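You operate a simulated robot arm through the tools that you are given. There is no shell and no other tool. Be economical: measure what you need, move in short steps, check, and stop when the job is done.

Carry out the task below with a simulated robot arm. There is one attempt and no reset: what you move stays moved.

TASK
Put the brass letter that says "T" from the bare bench top on the shelf of the white trolley and the brass letter marked "D" on the top of the low bench. Take the board pack from the bare bench top and leave it on the wooden board there. Any order will do.

Only the result counts: the job must be done as asked and must still hold three seconds after the hand-in. Knocking over, shifting, dropping, spilling or breaking anything else fails it.

THE ROBOT
A 7-joint arm with a two-finger parallel gripper on a trunk, on a base that drives. Base frame: it is fixed to the floor where the robot stands at the start and does not move with it; the origin is under the middle of the robot, x ahead of it, y to its left, z up; the surface under the hand at the start is at about z = 935. Readings come in mm, rad, newtons and seconds.
Its first joint turns from -2.897 to 2.897 rad. Places, roughly: shelf of the white trolley [-1100, 1000, 300]; top of the low bench (72x13 cm) [-200, 1200, 440]; wooden board (17x24x2 cm) [700, 300, 900]. Payload 3.43 kg.
The tool frame sits at the grasp point between the pads (the TCP): z along the fingers, y along the line on which they close. The tips reach 34 mm beyond it. Largest opening 128 mm; finger width 24, thickness 12; the body of the gripper, 48 by 130 mm, starts 96 mm behind the TCP.
Orientation is that of the tool frame in the base frame, as [roll, pitch, yaw] about the fixed x, y, z axes, in that order (R = Rz(yaw) Ry(pitch) Rx(roll)). With the fingers straight down and closing along the base's y, the tool's x points along the base's -x, its y along +y and its z along -z.

THE INTERFACE
- The arm moves only by the tool play_rows. Its argument "motion" is a list of rows, each an object of numbers (a shift or turn left out is 0, a gripper value left out holds the last): "wx", "wy", "wz": the turn, a rotation vector about the base's x, y, z in rad; "tx", "ty", "tz": the shift along the base's x, y, z in mm; "hand": the finger opening in mm, from 0 to 128. In form: [{"wx": .., "wy": .., "wz": .., "tx": .., "ty": .., "tz": .., "hand": ..}, ...]. A call has 1 to 10 rows; each row is the pose to reach, as a shift and turn from the pose commanded when the call began. A row lasts 0.2 s, in which the tool goes at most 50 mm and 0.15 rad; a call with a longer step from one row to the next is refused whole, and so is a gripper value outside its range. Where a pose cannot be reached the arm comes as near as it can. A force on the tool above 40 N (or 10 N above the force at the start of the call, whichever is more), or a blocked arm, ends the call early, and 0.2 s more pass. Each finger travels about 153 mm/s and halts on what it meets, pressing with about 22 N; the grip force reading is that of the motor and also rises with nothing between the fingers. The clock runs only during rows and for 0.2 s after the last one: add rows that repeat a pose to give the fingers time. It gives the time, the measured TCP pose, the force on the tool (base axes), the opening and the grip force at its end, in the units of the frame above (readings bear some noise), with the torque about the TCP (base axes, N m) and any sound that the robot's microphone picked up, and new pictures: "pictures" is both (left out), scene, wrist or none.
- Cameras (640 x 400 px; columns grow to the right, rows downward): "scene" is now at [182.8, 280.6, 1365.4]; the picture's right is [0.55, -0.83, -0.01], its down [-0.50, -0.33, -0.80] and it looks along [0.66, 0.45, -0.60] (base axes); focal length 214 px, centre (320, 200). "wrist" rides on the gripper at [76, -11, -160] in the tool frame; the picture's right is [0.15, 0.99, 0.00], its down [-0.88, 0.13, -0.46] and it looks along [-0.45, 0.07, 0.89] (tool axes); focal length 234 px, centre (320, 200). There is no depth. A picture from a camera that has moved, and an enlarged one, comes with that camera's place and axes in the base frame and with its lens.
- roll_base(legs): drives the robot by 1 to 6 legs, each [ahead, turn to the left] in mm and rad, along the robot's own axes; the way and the turn of a leg run together, so that a leg with both is an arc; at most 1500 mm and 3.142 rad a leg. The arm and the cameras ride along, it lands a little off, and it stops where it bumps. It gives what a move gives, and a new picture of the scene camera.
- head_to(pan, tilt): turns the head with the scene camera to pan (to the left, within 2.094 rad either way) and tilt (down, from -0.506 to 1.204), counted from straight ahead of the robot. It gives what a move gives, and a new picture of the scene camera.
- close_up(camera, box): a new picture of the part [left, top, right, bottom] of that camera's present view, enlarged. No time passes.
- finish_job(): hands the job in; it is judged then, once.

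Work in short steps. Places have to be worked out from the pictures, the camera data and where the tool is seen: move nearer, look again, correct. Check each grasp and each placing, and mend what went wrong. You have 165 turns and 260 pictures in all, those below and enlarged ones among them. Open the gripper and draw the arm clear of the work before you hand the job in, unless the task says otherwise; then end with one line.

The tools are called after "Request:" as a command line: name --argument value ..., lists and objects as JSON in quotes. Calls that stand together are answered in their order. play_rows: Moves the arm, as the interface text tells. Its arguments: {"type":"object","properties":{"motion":{"type":"array"},"pictures":{"type":"string","enum":["both","scene","wrist","none"]}},"required":["motion"]} The other tools are called the same way: roll_base (legs) drives the base; head_to (pan, tilt) turns the head that bears the scene camera; close_up (camera, box) takes an enlarged picture of a part of a camera's view; finish_job () hands the job in.

At the start:

```text
t: 0.0
tool_pos: [517.8, 249.0, 1193.1]
tool_rot: [-3.141, -0.002, -3.139]
force: [-0.4, 0.4, -0.5]
torque: [-0.01, 0.0, -0.03]
width: 127.9
grip_force: 0.0
robot x, y, heading: [-0.2, -5.6, -0.0]
head pan, tilt: [0.588, 0.634]
```

scene: 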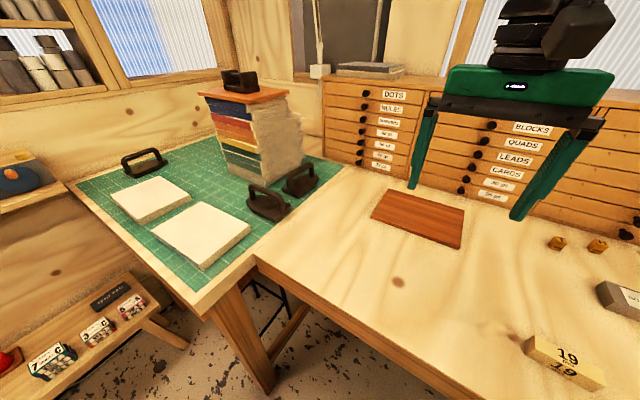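
wrist: 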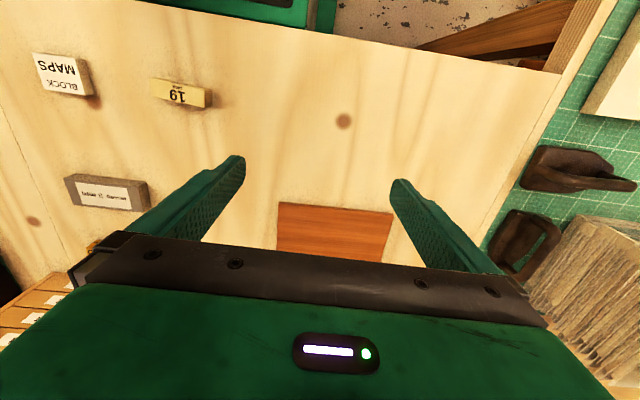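

The bench's right side is cut off in the scene view; I turn the head right to see the items there.

Request:
head_to --pan -0.1 --tilt 0.75

Request:
close_up --camera "wrist" --box '[0, 30, 240, 260]'

```text
t: 1.1
tool_pos: [501.0, 249.6, 1200.6]
tool_rot: [3.139, 0.011, -3.14]
force: [0.3, 0.6, 0.5]
torque: [-0.01, 0.0, 0.03]
width: 127.7
grip_force: 0.1
robot x, y, heading: [-0.1, -2.9, 0.0]
head pan, tilt: [-0.099, 0.75]
camera scene: at [192.5, 224.0, 1355.3], right [-0.1, -1.0, 0.0], down [-0.69, 0.07, -0.72], along [0.72, -0.07, -0.69], focal length 214 px, centre (320, 200)
```

scene: 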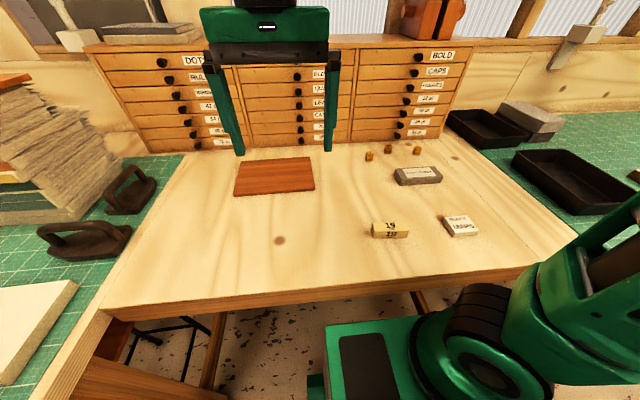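

```text
1.74 times, centred on (120, 145) of wrist
camera zoom: at [424.8, 237.0, 1359.5], right [-0.15, 0.99, 0.0], down [0.88, 0.13, 0.47], along [0.46, 0.07, -0.89], focal length 407 px, centre (668, 296)
```

zoom: 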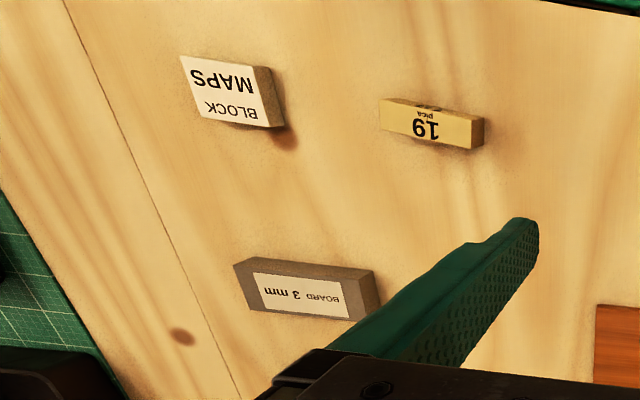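

The grey pack reads "BOARD 3 mm". I zoom on the brass letters and the pack in the scene view.

Request:
close_up --camera "scene" --box '[350, 130, 450, 192]'

Request:
close_up --camera "scene" --box '[200, 120, 480, 295]'

```text
6.40 times, centred on (400, 161) of scene
camera zoom: at [192.5, 224.0, 1355.3], right [-0.1, -1.0, 0.0], down [-0.69, 0.07, -0.72], along [0.72, -0.07, -0.69], focal length 1373 px, centre (-192, 450)
```

zoom: 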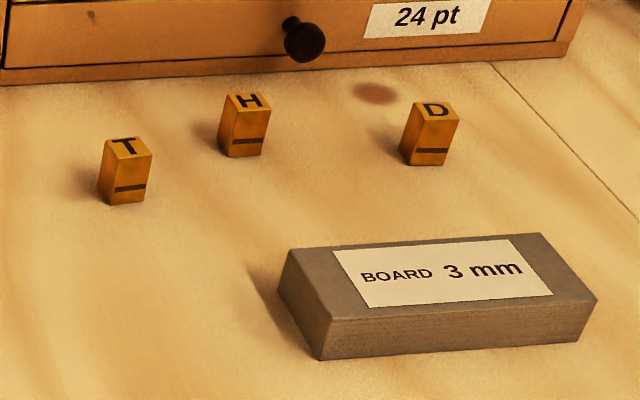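

```text
2.29 times, centred on (340, 208) of scene
camera zoom: at [192.5, 224.0, 1355.3], right [-0.1, -1.0, 0.0], down [-0.69, 0.07, -0.72], along [0.72, -0.07, -0.69], focal length 490 px, centre (274, 183)
```

zoom: 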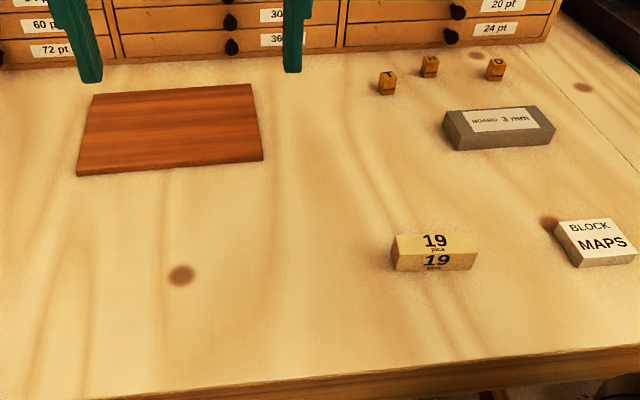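

Estimates: bench z≈935, T≈(814,-13), H≈(855,-93), D≈(837,-197), board pack centre ≈(696,-132) with long axis along y (≈129×54×25), wooden board centre ≈(724,310). I first move over the pack, turning the tool so that it closes along x.

Request:
play_rows --motion '[{"wz": -0.15, "tx": 18, "ty": -38}, {"wz": -0.3, "tx": 36, "ty": -76}, {"wz": -0.45, "tx": 54, "ty": -114}, {"wz": -0.6, "tx": 72, "ty": -152}, {"wz": -0.75, "tx": 90, "ty": -190}, {"wz": -0.9, "tx": 108, "ty": -228}, {"wz": -1.05, "tx": 126, "ty": -266}, {"wz": -1.2, "tx": 144, "ty": -304}, {"wz": -1.35, "tx": 162, "ty": -342}, {"wz": -1.5, "tx": 180, "ty": -380}]' --pictures "wrist"

```text
t: 3.3
tool_pos: [683.9, -129.1, 1197.9]
tool_rot: [3.14, 0.009, 1.64]
force: [0.5, 0.7, 0.6]
torque: [-0.07, -0.03, 0.0]
width: 128.1
grip_force: 0.1
robot x, y, heading: [-2.6, -6.1, -0.002]
head pan, tilt: [-0.099, 0.75]
camera wrist: at [667.3, -53.4, 1356.8], right [0.98, 0.22, 0.0], down [0.19, -0.86, 0.46], along [0.1, -0.45, -0.89], focal length 234 px, centre (320, 200)
```

wrist: 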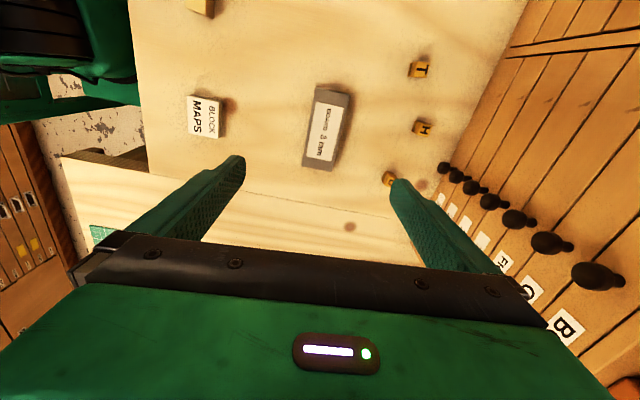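

The pack from this view is at (695,-127), agreeing with before. I align the yaw and go down partway with a check.

Request:
play_rows --motion '[{"wz": -0.07, "tx": 11, "ty": 2, "tz": -40}, {"wz": -0.07, "tx": 11, "ty": 2, "tz": -85}, {"wz": -0.07, "tx": 11, "ty": 2, "tz": -130}, {"wz": -0.07, "tx": 11, "ty": 2, "tz": -160}, {"wz": -0.07, "tx": 11, "ty": 2, "tz": -175}, {"wz": -0.07, "tx": 11, "ty": 2, "tz": -175}]'

```text
t: 4.7
tool_pos: [693.7, -129.9, 1026.2]
tool_rot: [-3.139, 0.012, 1.572]
force: [-0.1, -0.5, -0.1]
torque: [0.02, 0.01, 0.01]
width: 128.1
grip_force: 0.0
robot x, y, heading: [0.1, -5.3, -0.001]
head pan, tilt: [-0.099, 0.75]
camera scene: at [192.5, 223.9, 1355.3], right [-0.1, -0.99, 0.0], down [-0.69, 0.07, -0.72], along [0.72, -0.07, -0.69], focal length 214 px, centre (320, 200)
camera wrist: at [682.2, -52.2, 1184.4], right [0.99, 0.15, 0.0], down [0.13, -0.88, 0.47], along [0.07, -0.46, -0.88], focal length 234 px, centre (320, 200)
```

scene: 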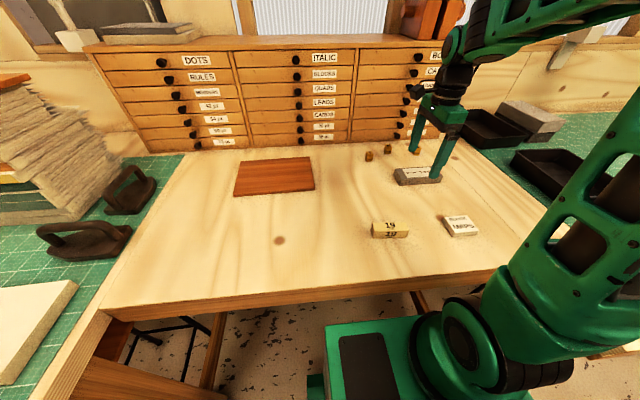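
wrist: 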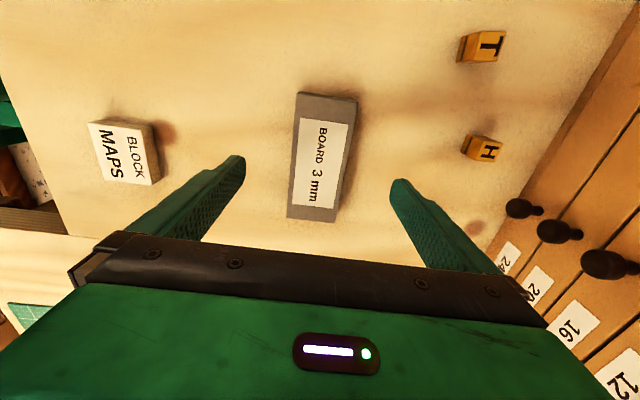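

Aligned; the pack's centre is ~ (696,-122). Descend so the tips come just above the bench, then close.

Request:
play_rows --motion '[{"tx": 2, "ty": 6, "tz": -25}, {"tx": 2, "ty": 6, "tz": -43}, {"tx": 2, "ty": 6, "tz": -49}, {"tx": 2, "ty": 6, "tz": -49, "hand": 90}, {"tx": 2, "ty": 6, "tz": -49, "hand": 60}, {"tx": 2, "ty": 6, "tz": -49, "hand": 40}, {"tx": 2, "ty": 6, "tz": -49, "hand": 40}]'

```text
t: 6.3
tool_pos: [694.3, -122.2, 975.7]
tool_rot: [-3.14, 0.011, 1.571]
force: [0.7, 0.9, 0.2]
torque: [0.04, 0.03, -0.03]
width: 55.5
grip_force: 22.0
robot x, y, heading: [-0.8, -5.3, 0.004]
head pan, tilt: [-0.099, 0.75]
camera scene: at [192.5, 223.9, 1355.3], right [-0.1, -0.99, 0.0], down [-0.69, 0.07, -0.72], along [0.72, -0.07, -0.69], focal length 214 px, centre (320, 200)
camera wrist: at [683.6, -45.5, 1134.4], right [0.99, 0.15, 0.0], down [0.13, -0.87, 0.47], along [0.07, -0.46, -0.88], focal length 234 px, centre (320, 200)
```

scene: 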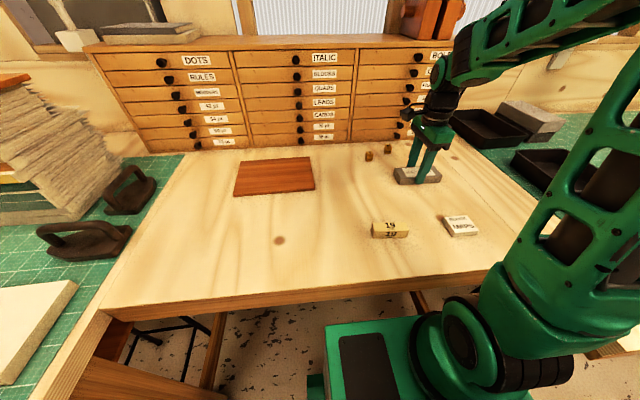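
wrist: 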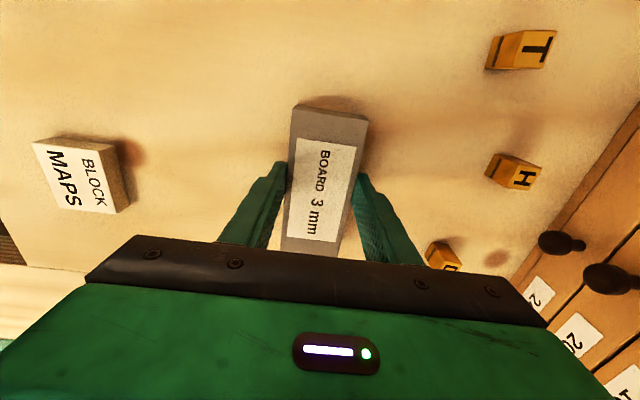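

Gripped at 55.5 mm, as expected. Lift straight up, then swing left.

Request:
play_rows --motion '[{"tz": 25}, {"tz": 60}, {"tz": 100}, {"tz": 120, "ty": 25}, {"tz": 120, "ty": 70}, {"tz": 120, "ty": 115}, {"tz": 120, "ty": 160}, {"tz": 120, "ty": 205}, {"tz": 120, "ty": 250}, {"tz": 120, "ty": 295, "tx": 10}]' --pictures "wrist"

Request:
play_rows --motion '[{"tx": 8, "ty": 45}, {"tx": 16, "ty": 90}, {"tx": 20, "ty": 130}, {"tx": 20, "ty": 135}]'

```text
t: 8.5
tool_pos: [705.4, 172.0, 1096.5]
tool_rot: [-3.141, 0.012, 1.573]
force: [-0.7, -1.0, -0.9]
torque: [0.05, -0.02, 0.0]
width: 55.5
grip_force: 22.4
robot x, y, heading: [-0.3, -3.4, 0.003]
head pan, tilt: [-0.099, 0.75]
camera wrist: at [694.6, 247.8, 1255.2], right [0.99, 0.15, 0.0], down [0.13, -0.87, 0.47], along [0.07, -0.46, -0.88], focal length 234 px, centre (320, 200)
```

wrist: 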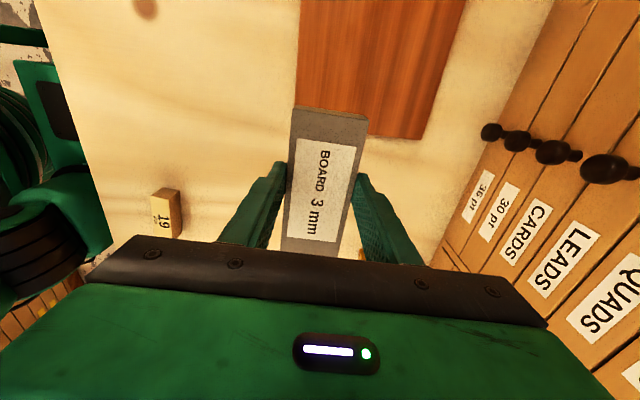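

```text
t: 9.5
tool_pos: [726.0, 307.9, 1097.9]
tool_rot: [-3.141, 0.012, 1.574]
force: [0.1, -0.2, -1.9]
torque: [0.07, -0.01, -0.01]
width: 55.6
grip_force: 21.9
robot x, y, heading: [1.7, -4.3, -0.003]
head pan, tilt: [-0.099, 0.75]
camera scene: at [192.6, 223.9, 1355.3], right [-0.1, -0.99, 0.0], down [-0.69, 0.07, -0.72], along [0.72, -0.07, -0.69], focal length 214 px, centre (320, 200)
camera wrist: at [714.8, 384.4, 1255.0], right [0.99, 0.15, 0.0], down [0.13, -0.87, 0.47], along [0.07, -0.46, -0.88], focal length 234 px, centre (320, 200)
```

scene: 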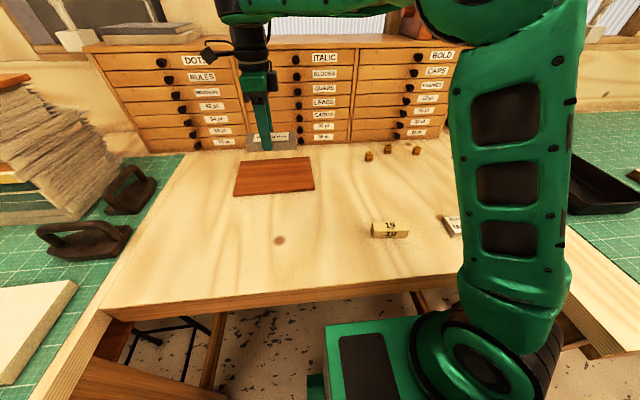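
wrist: 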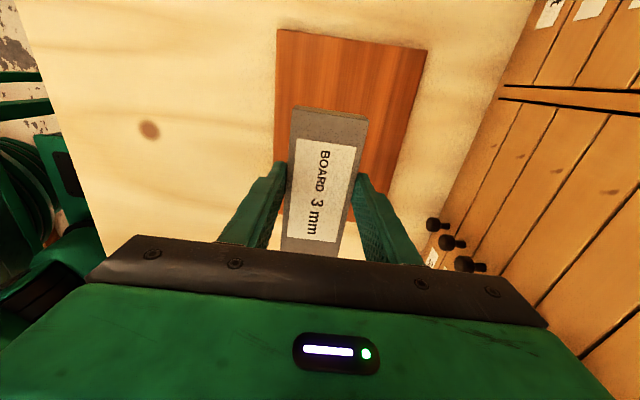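

The board's centre works out to about (742,308). I shift 14 mm ahead and descend to just above it.

Request:
play_rows --motion '[{"tx": 14, "tz": -30}, {"tx": 14, "tz": -60}, {"tx": 14, "tz": -85}, {"tx": 14, "tz": -93}, {"tx": 14, "tz": -96}, {"tx": 14, "tz": -98}]'

```text
t: 10.9
tool_pos: [738.3, 308.0, 998.4]
tool_rot: [-3.14, 0.012, 1.573]
force: [0.1, 0.2, -1.7]
torque: [0.01, 0.0, 0.0]
width: 55.6
grip_force: 22.1
robot x, y, heading: [2.0, -2.0, -0.004]
head pan, tilt: [-0.099, 0.75]
camera scene: at [192.6, 224.0, 1355.3], right [-0.1, -0.99, 0.0], down [-0.69, 0.07, -0.72], along [0.72, -0.07, -0.69], focal length 214 px, centre (320, 200)
camera wrist: at [728.8, 384.9, 1157.2], right [0.99, 0.15, 0.0], down [0.13, -0.87, 0.47], along [0.07, -0.46, -0.88], focal length 234 px, centre (320, 200)
```

scene: 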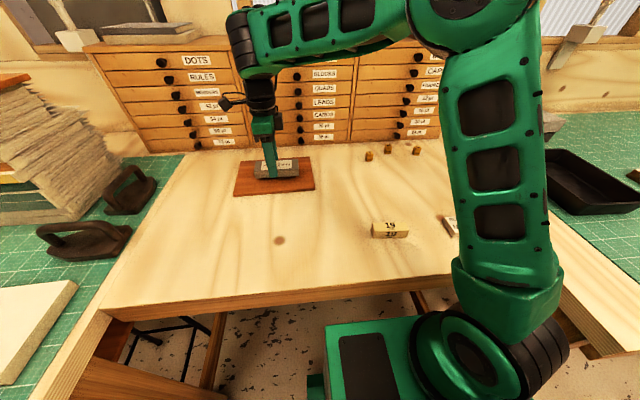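
wrist: 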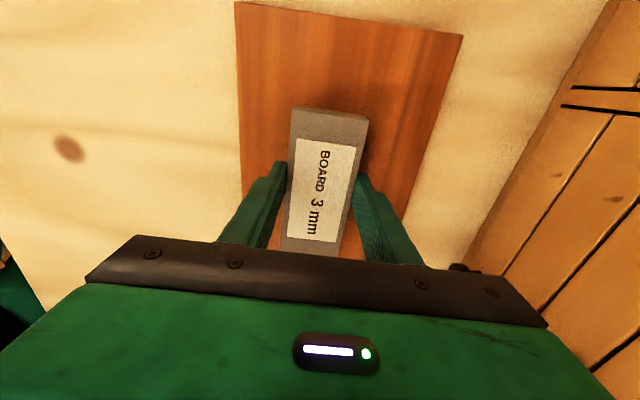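

Request:
close_up --camera "scene" --box '[225, 140, 325, 203]'

```text
6.35 times, centred on (275, 172) of scene
camera zoom: at [192.6, 224.0, 1355.3], right [-0.1, -0.99, 0.0], down [-0.69, 0.07, -0.72], along [0.72, -0.07, -0.69], focal length 1362 px, centre (606, 381)
```

zoom: 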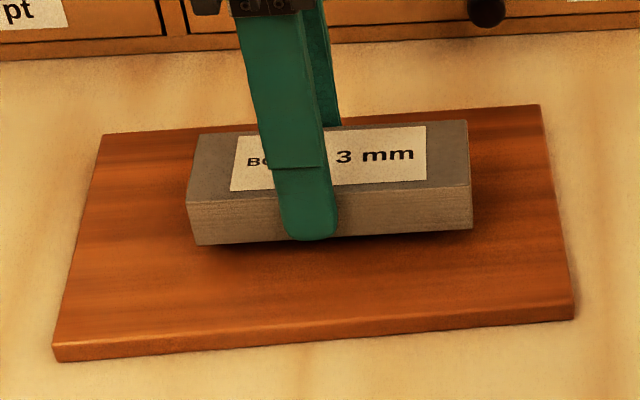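

The pack still hovers slightly over the board; creep down a few mm.

Request:
play_rows --motion '[{"tz": -2}, {"tz": -4}, {"tz": -5}]' --pictures "none"

Request:
close_up --camera "scene" --box '[225, 140, 325, 203]'

```text
t: 11.7
tool_pos: [739.6, 308.0, 993.7]
tool_rot: [-3.141, 0.012, 1.573]
force: [-0.2, -0.2, -1.8]
torque: [0.02, -0.01, 0.01]
width: 55.6
grip_force: 22.6
robot x, y, heading: [0.5, -2.9, 0.003]
head pan, tilt: [-0.099, 0.75]
```

```text
6.35 times, centred on (275, 172) of scene
camera zoom: at [192.6, 224.0, 1355.3], right [-0.1, -0.99, 0.0], down [-0.69, 0.07, -0.72], along [0.72, -0.07, -0.69], focal length 1362 px, centre (606, 381)
```

zoom: 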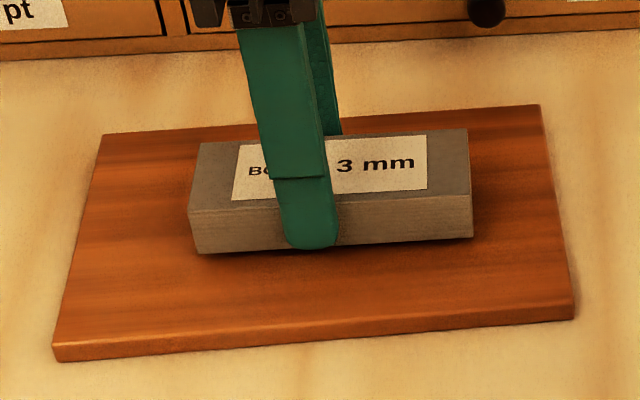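

Request:
play_rows --motion '[{"tz": -1.5}, {"tz": -3}, {"tz": -4}]' --pictures "none"

Request:
close_up --camera "scene" --box '[225, 140, 325, 203]'

```text
t: 12.5
tool_pos: [739.9, 307.3, 990.3]
tool_rot: [-3.141, 0.013, 1.574]
force: [0.2, 0.3, -2.3]
torque: [0.04, -0.02, 0.0]
width: 55.5
grip_force: 21.7
robot x, y, heading: [0.8, -4.6, -0.004]
head pan, tilt: [-0.099, 0.75]
```

```text
6.35 times, centred on (275, 172) of scene
camera zoom: at [192.6, 224.0, 1355.3], right [-0.1, -1.0, 0.0], down [-0.69, 0.07, -0.72], along [0.72, -0.07, -0.69], focal length 1362 px, centre (606, 381)
```

zoom: 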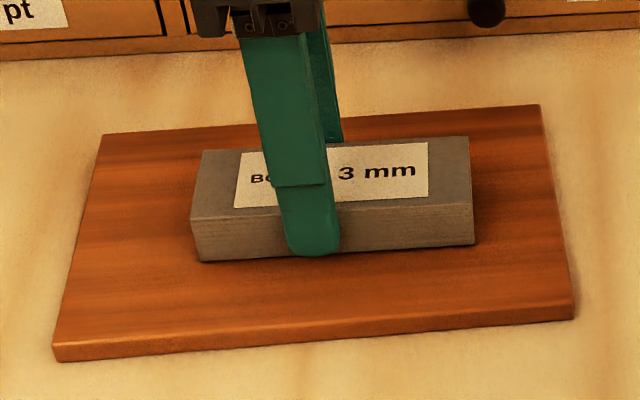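

Request:
play_rows --motion '[{"tz": -1}, {"tz": -2}, {"tz": -3}]' --pictures "none"

Request:
close_up --camera "scene" --box '[225, 140, 325, 203]'

```text
t: 13.3
tool_pos: [739.9, 307.5, 987.6]
tool_rot: [3.139, 0.012, 1.573]
force: [-0.4, -0.8, 10.9]
torque: [-0.11, 0.28, -0.02]
width: 55.3
grip_force: 22.1
robot x, y, heading: [-0.5, -5.5, -0.002]
head pan, tilt: [-0.099, 0.75]
```

```text
6.35 times, centred on (275, 172) of scene
camera zoom: at [192.1, 223.7, 1355.4], right [-0.1, -1.0, 0.0], down [-0.69, 0.07, -0.72], along [0.72, -0.07, -0.69], focal length 1362 px, centre (606, 381)
```

zoom: 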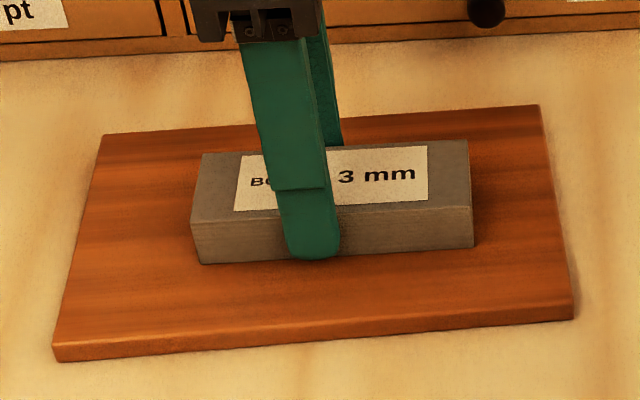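

Contact (10.9 N). Back off 1.5 mm to take the load away, open gently, then lift.

Request:
play_rows --motion '[{"tz": 1, "hand": 58}, {"tz": 1.5, "hand": 75}, {"tz": 1.5, "hand": 85}, {"tz": 25, "hand": 90}, {"tz": 70, "hand": 90}, {"tz": 120, "hand": 80}, {"tz": 140, "hand": 80}]'

```text
t: 14.9
tool_pos: [741.0, 307.7, 1127.5]
tool_rot: [-3.141, 0.013, 1.572]
force: [-0.1, 0.0, -0.8]
torque: [0.03, 0.04, 0.0]
width: 80.1
grip_force: 0.1
robot x, y, heading: [0.9, -4.6, -0.002]
head pan, tilt: [-0.099, 0.75]
camera scene: at [192.7, 223.9, 1355.3], right [-0.1, -0.99, 0.0], down [-0.69, 0.07, -0.72], along [0.72, -0.07, -0.69], focal length 214 px, centre (320, 200)
camera wrist: at [729.0, 385.1, 1286.5], right [0.99, 0.15, 0.0], down [0.13, -0.87, 0.47], along [0.07, -0.46, -0.88], focal length 234 px, centre (320, 200)
```

scene: 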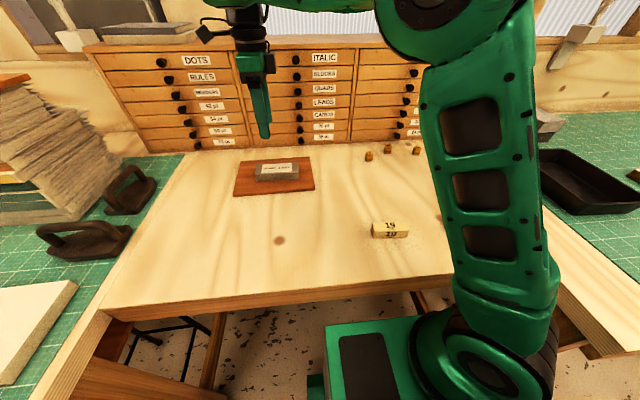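
wrist: 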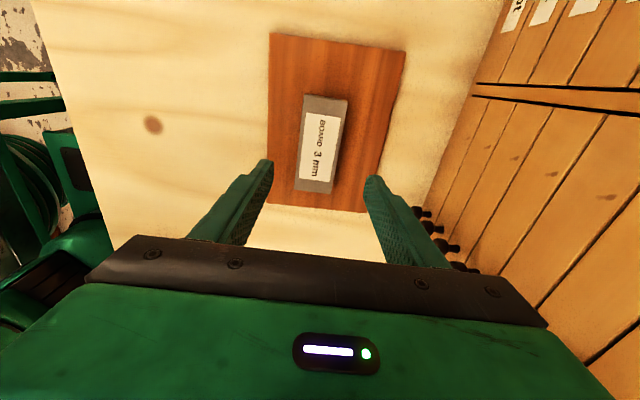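

Pack sits well on the board. Now move above letter T at about (814,-13).

Request:
play_rows --motion '[{"tx": 8, "ty": -36}, {"tx": 16, "ty": -72}, {"tx": 24, "ty": -108}, {"tx": 32, "ty": -144}, {"tx": 40, "ty": -180}, {"tx": 48, "ty": -216}, {"tx": 56, "ty": -252}, {"tx": 64, "ty": -288}, {"tx": 73, "ty": -321, "tz": -20}, {"tx": 73, "ty": -321, "tz": -50}]'

Request:
close_up --camera "wrist" --box '[240, 90, 400, 190]'

```text
t: 17.1
tool_pos: [810.4, -12.7, 1075.3]
tool_rot: [-3.14, 0.013, 1.572]
force: [-0.1, 1.0, -0.1]
torque: [-0.05, -0.02, 0.03]
width: 80.3
grip_force: 0.0
robot x, y, heading: [-3.1, -1.4, 0.001]
head pan, tilt: [-0.099, 0.75]
camera scene: at [192.4, 224.0, 1355.3], right [-0.1, -1.0, 0.0], down [-0.69, 0.07, -0.72], along [0.72, -0.07, -0.69], focal length 214 px, centre (320, 200)
camera wrist: at [799.5, 64.9, 1234.2], right [0.99, 0.15, 0.0], down [0.13, -0.87, 0.47], along [0.07, -0.46, -0.88], focal length 234 px, centre (320, 200)
```

scene: 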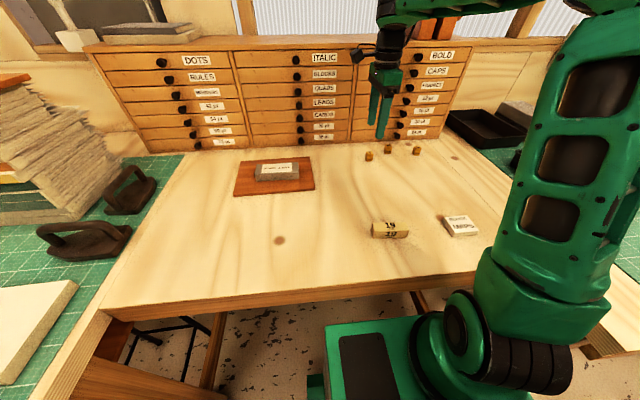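
wrist: 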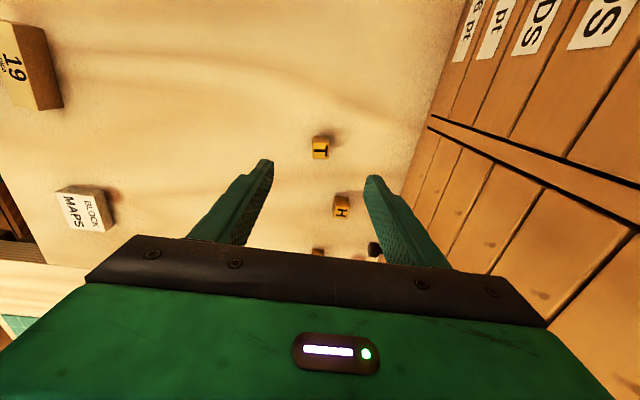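

```text
4.00 times, centred on (320, 140) of wrist
camera zoom: at [799.5, 64.9, 1234.2], right [0.99, 0.15, 0.0], down [0.13, -0.87, 0.47], along [0.07, -0.46, -0.88], focal length 937 px, centre (320, 440)
```

zoom: 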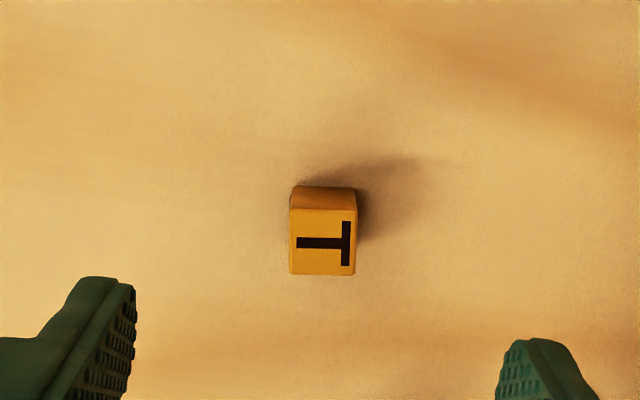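

T's top is at ≈(812,-12), its sides turned about +0.14 rad. I turn to match, descend, and check before closing.

Request:
play_rows --motion '[{"wz": 0.14, "tx": 1, "tz": -35, "hand": 60}, {"wz": 0.14, "tx": 1, "tz": -65, "hand": 60}, {"wz": 0.14, "tx": 1, "tz": -75, "hand": 60}, {"wz": 0.14, "tx": 1, "tz": -75, "hand": 60}]'

Request:
close_up --camera "scene" --box '[340, 105, 440, 168]'

```text
t: 18.1
tool_pos: [811.9, -12.8, 1001.0]
tool_rot: [-3.138, 0.013, 1.711]
force: [0.3, -0.1, -1.6]
torque: [0.01, -0.01, 0.0]
width: 60.0
grip_force: 0.1
robot x, y, heading: [-0.1, -6.2, -0.002]
head pan, tilt: [-0.099, 0.75]
camera scene: at [192.5, 223.9, 1355.3], right [-0.1, -1.0, 0.0], down [-0.69, 0.07, -0.72], along [0.72, -0.07, -0.69], focal length 214 px, centre (320, 200)
camera wrist: at [790.6, 61.8, 1159.7], right [0.96, 0.29, 0.0], down [0.25, -0.85, 0.47], along [0.13, -0.45, -0.88], focal length 234 px, centre (320, 200)
```

scene: 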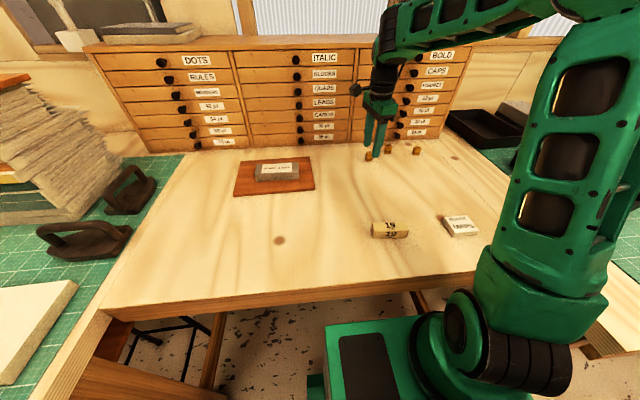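
wrist: 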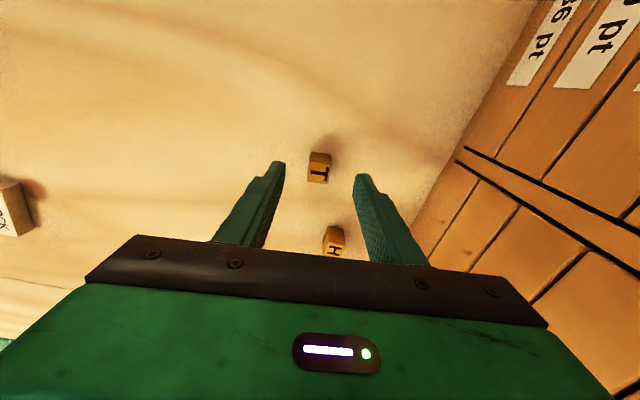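

```text
6.35 times, centred on (390, 136) of scene
camera zoom: at [192.5, 223.9, 1355.3], right [-0.1, -1.0, 0.0], down [-0.69, 0.07, -0.72], along [0.72, -0.07, -0.69], focal length 1362 px, centre (-124, 603)
```

zoom: 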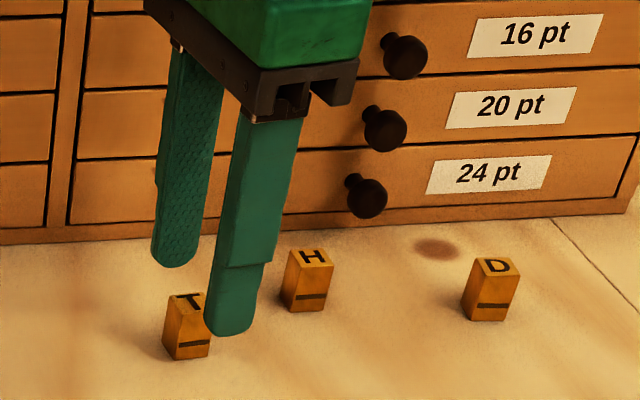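

Request:
close_up --camera "wrist" --box '[240, 120, 400, 220]'

```text
4.00 times, centred on (320, 170) of wrist
camera zoom: at [790.6, 61.8, 1159.7], right [0.96, 0.29, 0.0], down [0.25, -0.85, 0.47], along [0.13, -0.45, -0.88], focal length 937 px, centre (320, 320)
```

zoom: 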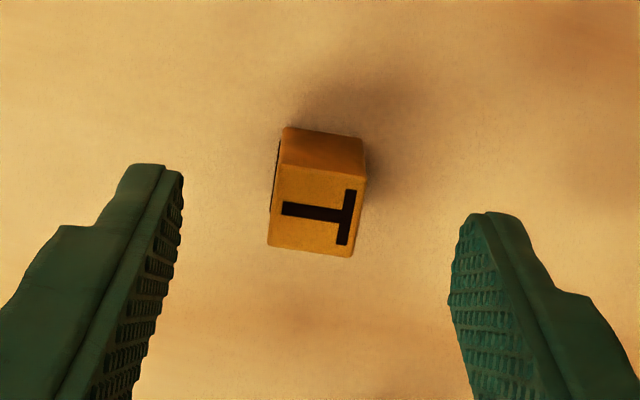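

T is centred between the fingers and aligned. Descend 27 mm and close.

Request:
play_rows --motion '[{"tz": -15}, {"tz": -25}, {"tz": -27}, {"tz": -27, "hand": 40}, {"tz": -27, "hand": 20}, {"tz": -27, "hand": 8}, {"tz": -27, "hand": 8}]'

Request:
close_up --camera "scene" --box '[340, 105, 440, 168]'

```text
t: 19.7
tool_pos: [813.4, -12.8, 974.8]
tool_rot: [-3.139, 0.013, 1.711]
force: [-1.0, -0.2, 0.8]
torque: [0.01, -0.03, 0.0]
width: 19.2
grip_force: 22.6
robot x, y, heading: [0.3, -5.9, -0.003]
head pan, tilt: [-0.099, 0.75]
camera scene: at [192.6, 223.9, 1355.3], right [-0.1, -0.99, 0.0], down [-0.69, 0.07, -0.72], along [0.72, -0.07, -0.69], focal length 214 px, centre (320, 200)
camera wrist: at [791.4, 61.5, 1132.7], right [0.96, 0.28, 0.0], down [0.25, -0.85, 0.47], along [0.13, -0.45, -0.88], focal length 234 px, centre (320, 200)
```

scene: 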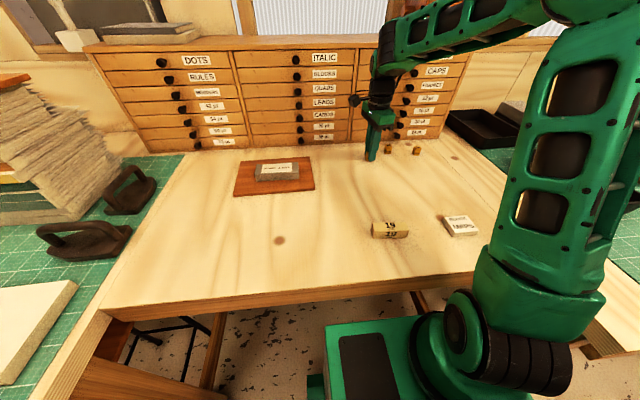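
wrist: 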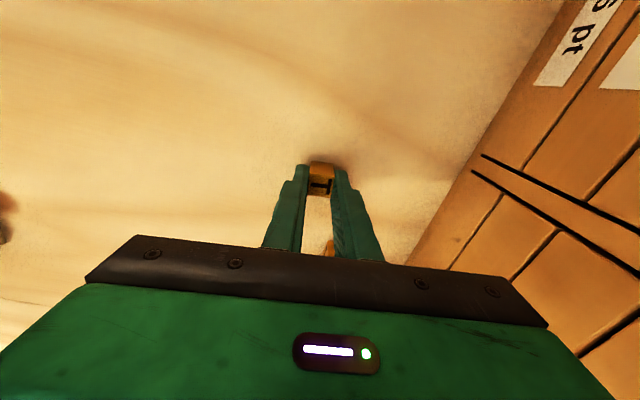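

```text
6.35 times, centred on (390, 136) of scene
camera zoom: at [192.6, 223.9, 1355.3], right [-0.1, -0.99, 0.0], down [-0.69, 0.07, -0.72], along [0.72, -0.07, -0.69], focal length 1362 px, centre (-124, 603)
```

zoom: 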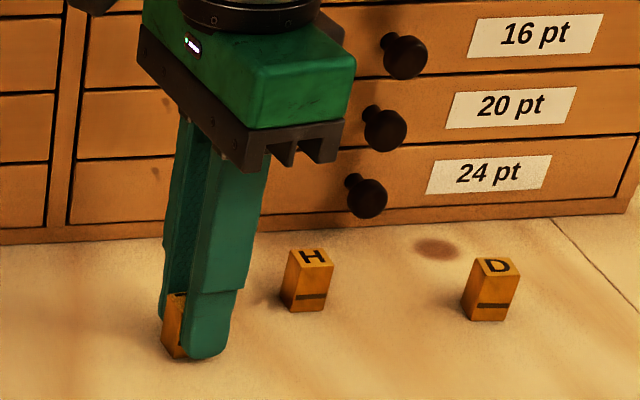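

Held at 19.2 mm. Lift and retract toward the body, and turn the head left to look for the trolley.

Request:
play_rows --motion '[{"tz": 25}, {"tz": 65}, {"tz": 110}, {"tz": 155}, {"tz": 195, "tx": -25}, {"tz": 225, "tx": -60}, {"tz": 245, "tx": -105}, {"tz": 250, "tx": -150}, {"tz": 250, "tx": -200}, {"tz": 250, "tx": -250}]' --pictures "wrist"

Request:
head_to --pan 1.4 --tilt 0.6

Request:
head_to --pan 2.09 --tilt 0.5

```text
t: 22.1
tool_pos: [551.2, -202.8, 1206.7]
tool_rot: [-3.083, 0.069, 1.118]
force: [0.9, -1.5, -2.0]
torque: [0.07, 0.13, -0.02]
width: 19.2
grip_force: 22.5
robot x, y, heading: [1.3, -3.8, -0.002]
head pan, tilt: [-0.099, 0.75]
stopped in row 10: the arm was blocked; the commanded pose is now the measured one
camera wrist: at [587.1, -125.3, 1360.1], right [0.95, -0.3, -0.07], down [-0.23, -0.83, 0.51], along [-0.21, -0.47, -0.86], focal length 234 px, centre (320, 200)
```

wrist: 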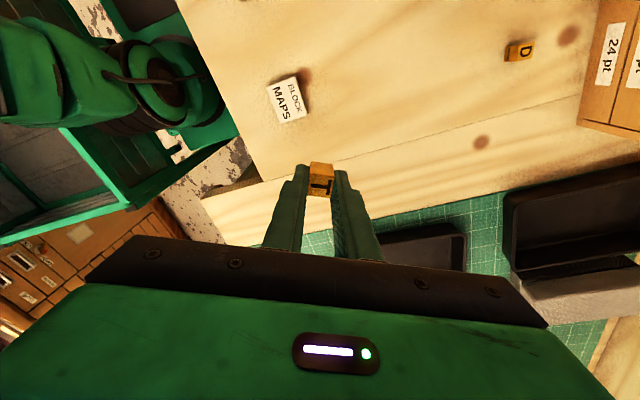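

```text
t: 23.7
tool_pos: [549.1, -203.8, 1205.8]
tool_rot: [-3.081, 0.066, 1.117]
force: [-0.5, 0.3, -0.6]
torque: [-0.01, -0.02, 0.03]
width: 19.4
grip_force: 22.5
robot x, y, heading: [3.7, -1.7, -0.002]
head pan, tilt: [1.4, 0.6]
camera scene: at [125.3, 319.2, 1369.1], right [0.99, -0.17, -0.01], down [-0.11, -0.56, -0.82], along [0.13, 0.81, -0.57], focal length 214 px, centre (320, 200)
```

scene: 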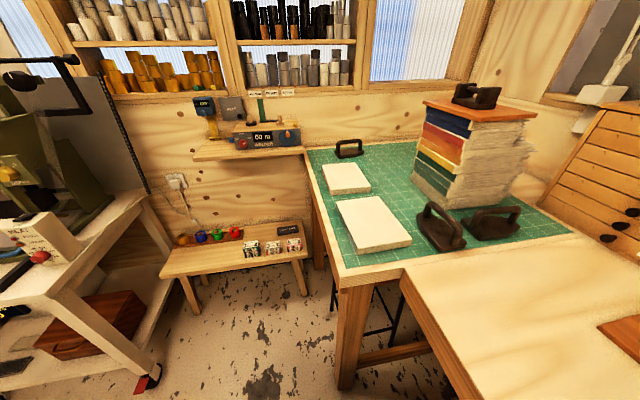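

```text
t: 24.7
tool_pos: [550.5, -204.0, 1206.5]
tool_rot: [-3.083, 0.068, 1.117]
force: [0.5, 0.1, -1.1]
torque: [0.01, 0.0, 0.0]
width: 19.3
grip_force: 22.5
robot x, y, heading: [0.1, -2.4, 0.002]
head pan, tilt: [2.089, 0.499]
camera scene: at [65.3, 311.2, 1379.0], right [0.87, 0.49, -0.01], down [0.22, -0.42, -0.88], along [-0.44, 0.76, -0.47], focal length 214 px, centre (320, 200)
```

scene: 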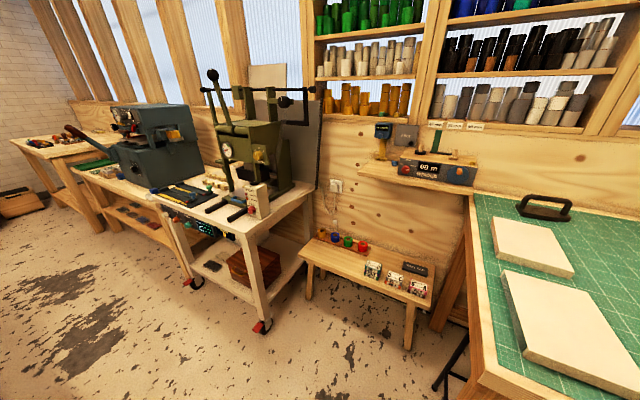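

T held; the arm swung a bit at a joint limit but it's clear. Look closer at the trolley and low bench.

Request:
close_up --camera "scene" --box '[140, 160, 340, 345]'

Request:
close_up --camera "scene" --box '[290, 220, 450, 350]'

```text
2.16 times, centred on (240, 252) of scene
camera zoom: at [65.3, 311.2, 1379.0], right [0.87, 0.49, -0.01], down [0.22, -0.42, -0.88], along [-0.44, 0.76, -0.47], focal length 464 px, centre (493, 86)
```

zoom: 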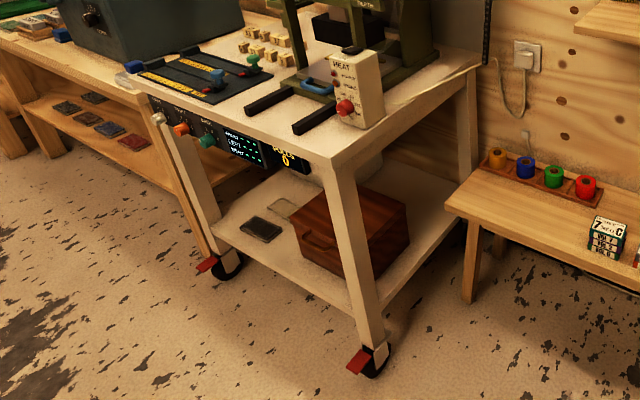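

```text
3.08 times, centred on (370, 285) of scene
camera zoom: at [65.3, 311.2, 1379.0], right [0.87, 0.49, -0.01], down [0.22, -0.42, -0.88], along [-0.44, 0.76, -0.47], focal length 660 px, centre (166, -62)
```

zoom: 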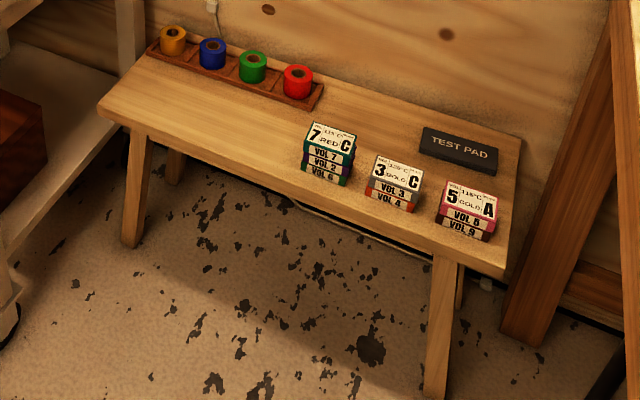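

The shelf has free space at about (-1000,830); the low bench has free top around (-340,1200). I check the floor behind the robot on the right side before driving.

Request:
head_to --pan -2.09 --tilt 0.6

Request:
play_rows --motion '[{"tx": -20, "ty": 30}, {"tx": -40, "ty": 60}, {"tx": -60, "ty": 90}, {"tx": -60, "ty": 130}]' --pictures "wrist"

```text
t: 28.1
tool_pos: [549.0, -202.3, 1205.8]
tool_rot: [-3.081, 0.069, 1.116]
force: [0.8, 0.9, -1.2]
torque: [0.05, -0.02, 0.0]
width: 19.6
grip_force: 22.2
robot x, y, heading: [-1.2, -3.5, -0.004]
head pan, tilt: [-2.089, 0.6]
camera scene: at [66.4, 155.3, 1369.9], right [-0.87, 0.5, 0.01], down [0.27, 0.49, -0.83], along [-0.42, -0.72, -0.56], focal length 214 px, centre (320, 200)
```

scene: 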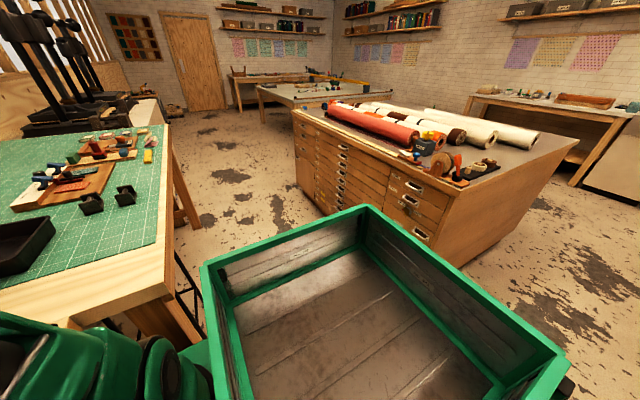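

```text
t: 28.9
tool_pos: [474.8, -125.7, 1209.7]
tool_rot: [-3.101, 0.092, 1.076]
force: [118.8, -133.5, -240.6]
torque: [3.93, 28.57, -14.11]
width: 19.3
grip_force: 22.5
robot x, y, heading: [-2.7, -6.8, -0.001]
head pan, tilt: [-2.089, 0.6]
stopped in row 4: the force on the tool passed its limit at 244 N (the readings are from after the stop); the commanded pose is now the measured one
camera wrist: at [513.0, -44.4, 1361.2], right [0.94, -0.34, -0.05], down [-0.27, -0.81, 0.53], along [-0.22, -0.48, -0.85], focal length 234 px, centre (320, 200)
```

wrist: 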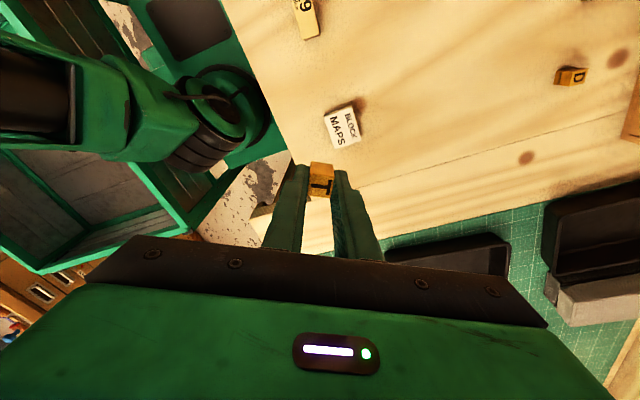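

The hand touched the robot's own arm. Back away to the front and straighten the tool.

Request:
play_rows --motion '[{"tx": 15, "ty": -15}, {"tx": 40, "ty": -25, "wx": 0.03, "wy": -0.04}, {"tx": 80, "ty": -25, "wx": 0.062, "wy": -0.079}, {"tx": 120, "ty": -15, "wx": 0.062, "wy": -0.079}]' --pictures "none"

Request:
head_to --pan 0 --tilt 0.7

```text
t: 29.2
tool_pos: [459.6, -130.1, 1214.5]
tool_rot: [-3.119, 0.102, 1.055]
force: [95.5, -138.5, -223.2]
torque: [5.31, 24.08, -12.67]
width: 19.3
grip_force: 22.4
robot x, y, heading: [-4.3, -1.8, -0.001]
head pan, tilt: [-2.089, 0.6]
stopped in row 1: the force on the tool passed its limit at 360 N (the readings are from after the stop); the commanded pose is now the measured one
```

```text
t: 31.2
tool_pos: [460.0, -130.1, 1213.4]
tool_rot: [-3.117, 0.1, 1.066]
force: [26.1, -114.9, -240.3]
torque: [-0.53, 11.96, -5.76]
width: 19.5
grip_force: 21.8
robot x, y, heading: [1.4, -3.9, 0.001]
head pan, tilt: [0.0, 0.7]
camera scene: at [123.7, 146.0, 1365.9], right [-0.99, -0.15, 0.01], down [-0.1, 0.59, -0.8], along [0.12, -0.79, -0.6], focal length 214 px, centre (320, 200)
```

scene: 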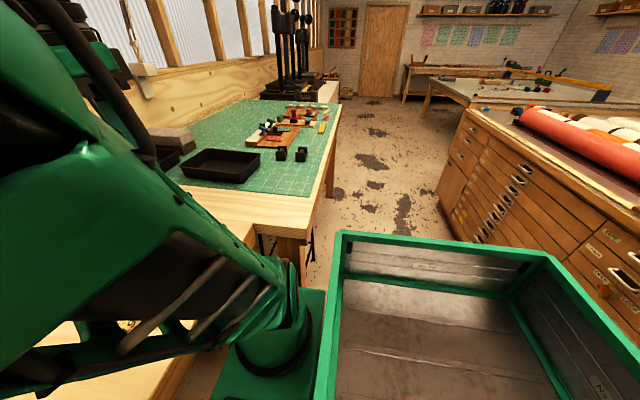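

The arm presses against something on its own body; the force points down and to -y, so I ease that way and send the head back.

Request:
play_rows --motion '[{"tx": 4, "ty": -12, "tz": -20}]' --pictures "wrist"

```text
t: 31.4
tool_pos: [443.7, -146.0, 1214.1]
tool_rot: [-3.105, 0.09, 1.027]
force: [69.4, -135.9, -205.7]
torque: [7.46, 19.49, -10.43]
width: 19.3
grip_force: 21.6
robot x, y, heading: [0.7, -2.3, 0.002]
head pan, tilt: [0.0, 0.7]
stopped in row 1: the force on the tool passed its limit at 575 N (the readings are from after the stop); the commanded pose is now the measured one
camera wrist: at [486.5, -66.6, 1365.3], right [0.92, -0.39, -0.05], down [-0.31, -0.79, 0.53], along [-0.24, -0.47, -0.85], focal length 234 px, centre (320, 200)
```

wrist: 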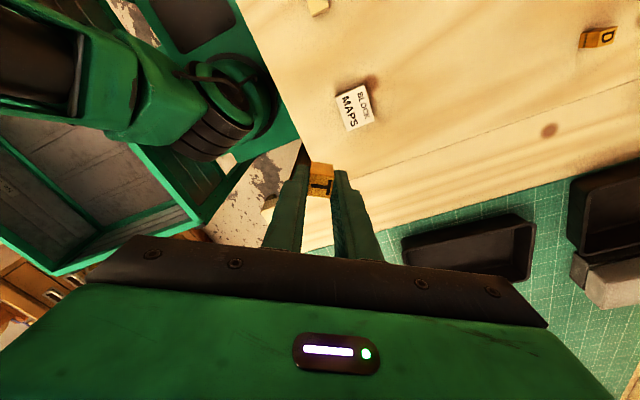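

The head seems jammed against the arm (its camera did not get to pan 0). I turn it back away.

Request:
head_to --pan -1.8 --tilt 0.6

```text
t: 33.2
tool_pos: [443.5, -147.0, 1212.6]
tool_rot: [-3.104, 0.084, 1.041]
force: [7.0, -103.2, -220.0]
torque: [0.33, 8.7, -4.08]
width: 19.7
grip_force: 22.0
robot x, y, heading: [-1.6, -5.5, -0.001]
head pan, tilt: [-1.799, 0.6]
camera scene: at [128.9, 147.5, 1364.6], right [-0.98, -0.22, 0.01], down [-0.14, 0.59, -0.79], along [0.16, -0.78, -0.61], focal length 214 px, centre (320, 200)
```

scene: 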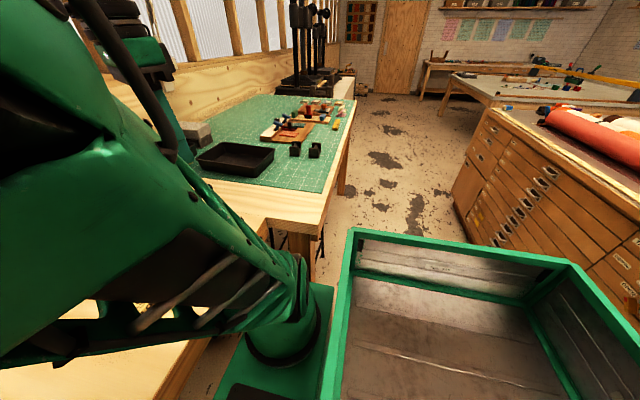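

I test a zero-shift row to see how the load settles.

Request:
play_rows --motion '[{"tx": 0}, {"tx": 0}, {"tx": 0}]' --pictures "none"

Request:
close_up --camera "scene" --box '[0, 0, 330, 400]'

```text
t: 34.0
tool_pos: [444.3, -146.3, 1212.6]
tool_rot: [-3.106, 0.085, 1.042]
force: [-5.6, -100.3, -218.9]
torque: [-0.1, 6.03, -2.77]
width: 19.2
grip_force: 21.8
robot x, y, heading: [0.7, -6.0, 0.0]
head pan, tilt: [-1.799, 0.6]
```

```text
1.00 times, centred on (165, 200) of scene (not enlarged: the box is as wide or as high as the picture)
camera zoom: at [128.0, 147.4, 1364.3], right [-0.98, -0.21, 0.01], down [-0.14, 0.6, -0.79], along [0.15, -0.78, -0.61], focal length 214 px, centre (475, 200)
```

zoom: 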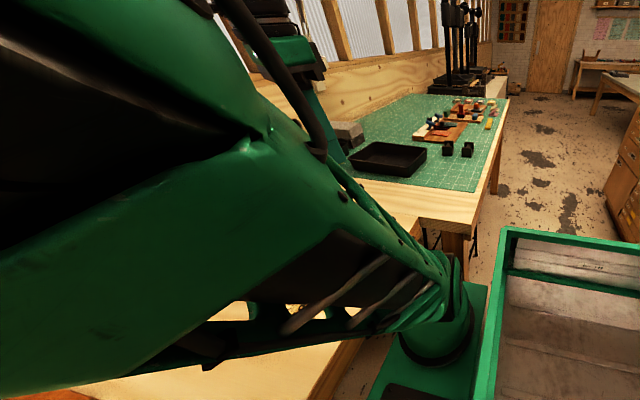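

The elbow has swung out against the head mast. I try pulling the hand outward (forward and right), which should draw the elbow off the head.

Request:
play_rows --motion '[{"tx": 35, "ty": -35}, {"tx": 70, "ty": -70}]' --pictures "scene"

```text
t: 34.3
tool_pos: [434.1, -156.9, 1213.4]
tool_rot: [-3.108, 0.078, 1.019]
force: [35.3, -106.7, -152.0]
torque: [7.19, 11.38, -6.47]
width: 19.5
grip_force: 21.8
robot x, y, heading: [-1.0, -5.3, -0.001]
head pan, tilt: [-1.799, 0.6]
stopped in row 1: the force on the tool passed its limit at 317 N (the readings are from after the stop); the commanded pose is now the measured one
camera scene: at [131.3, 149.5, 1363.6], right [-0.97, -0.24, 0.01], down [-0.16, 0.6, -0.79], along [0.18, -0.77, -0.62], focal length 214 px, centre (320, 200)
```

scene: 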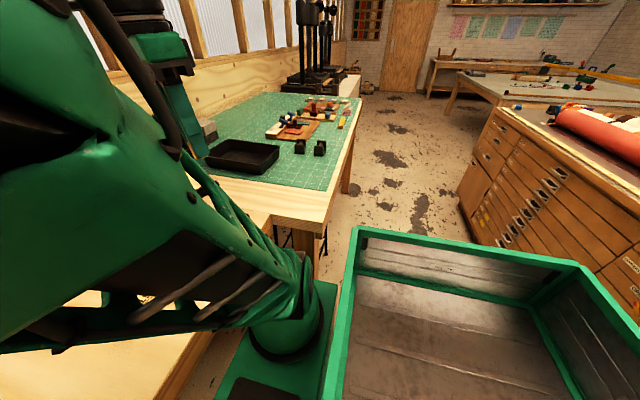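

Request:
play_rows --motion '[{"tx": 4, "ty": -4, "tz": -3}, {"tx": 8, "ty": -8, "tz": -6}, {"tx": 14, "ty": -12, "tz": -10}, {"tx": 24, "ty": -16, "tz": -15}]' --pictures "scene"

```text
t: 34.6
tool_pos: [420.4, -168.4, 1212.1]
tool_rot: [-3.096, 0.055, 1.006]
force: [32.5, -103.4, -144.9]
torque: [8.07, 10.73, -5.98]
width: 19.5
grip_force: 22.1
robot x, y, heading: [-0.4, -3.8, 0.001]
head pan, tilt: [-1.799, 0.6]
stopped in row 1: the force on the tool passed its limit at 225 N (the readings are from after the stop); the commanded pose is now the measured one
camera scene: at [134.0, 150.0, 1363.6], right [-0.96, -0.27, 0.01], down [-0.17, 0.59, -0.79], along [0.2, -0.76, -0.61], focal length 214 px, centre (320, 200)
```

scene: 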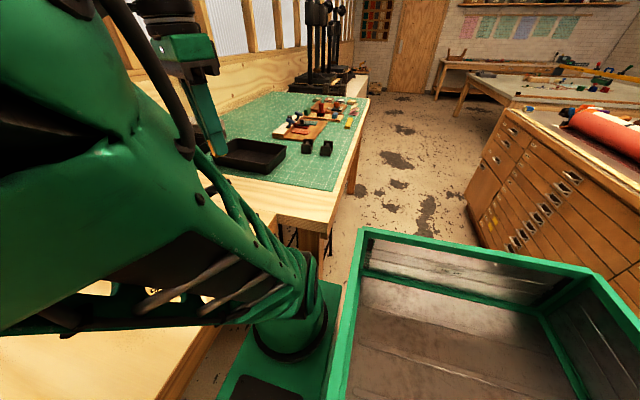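

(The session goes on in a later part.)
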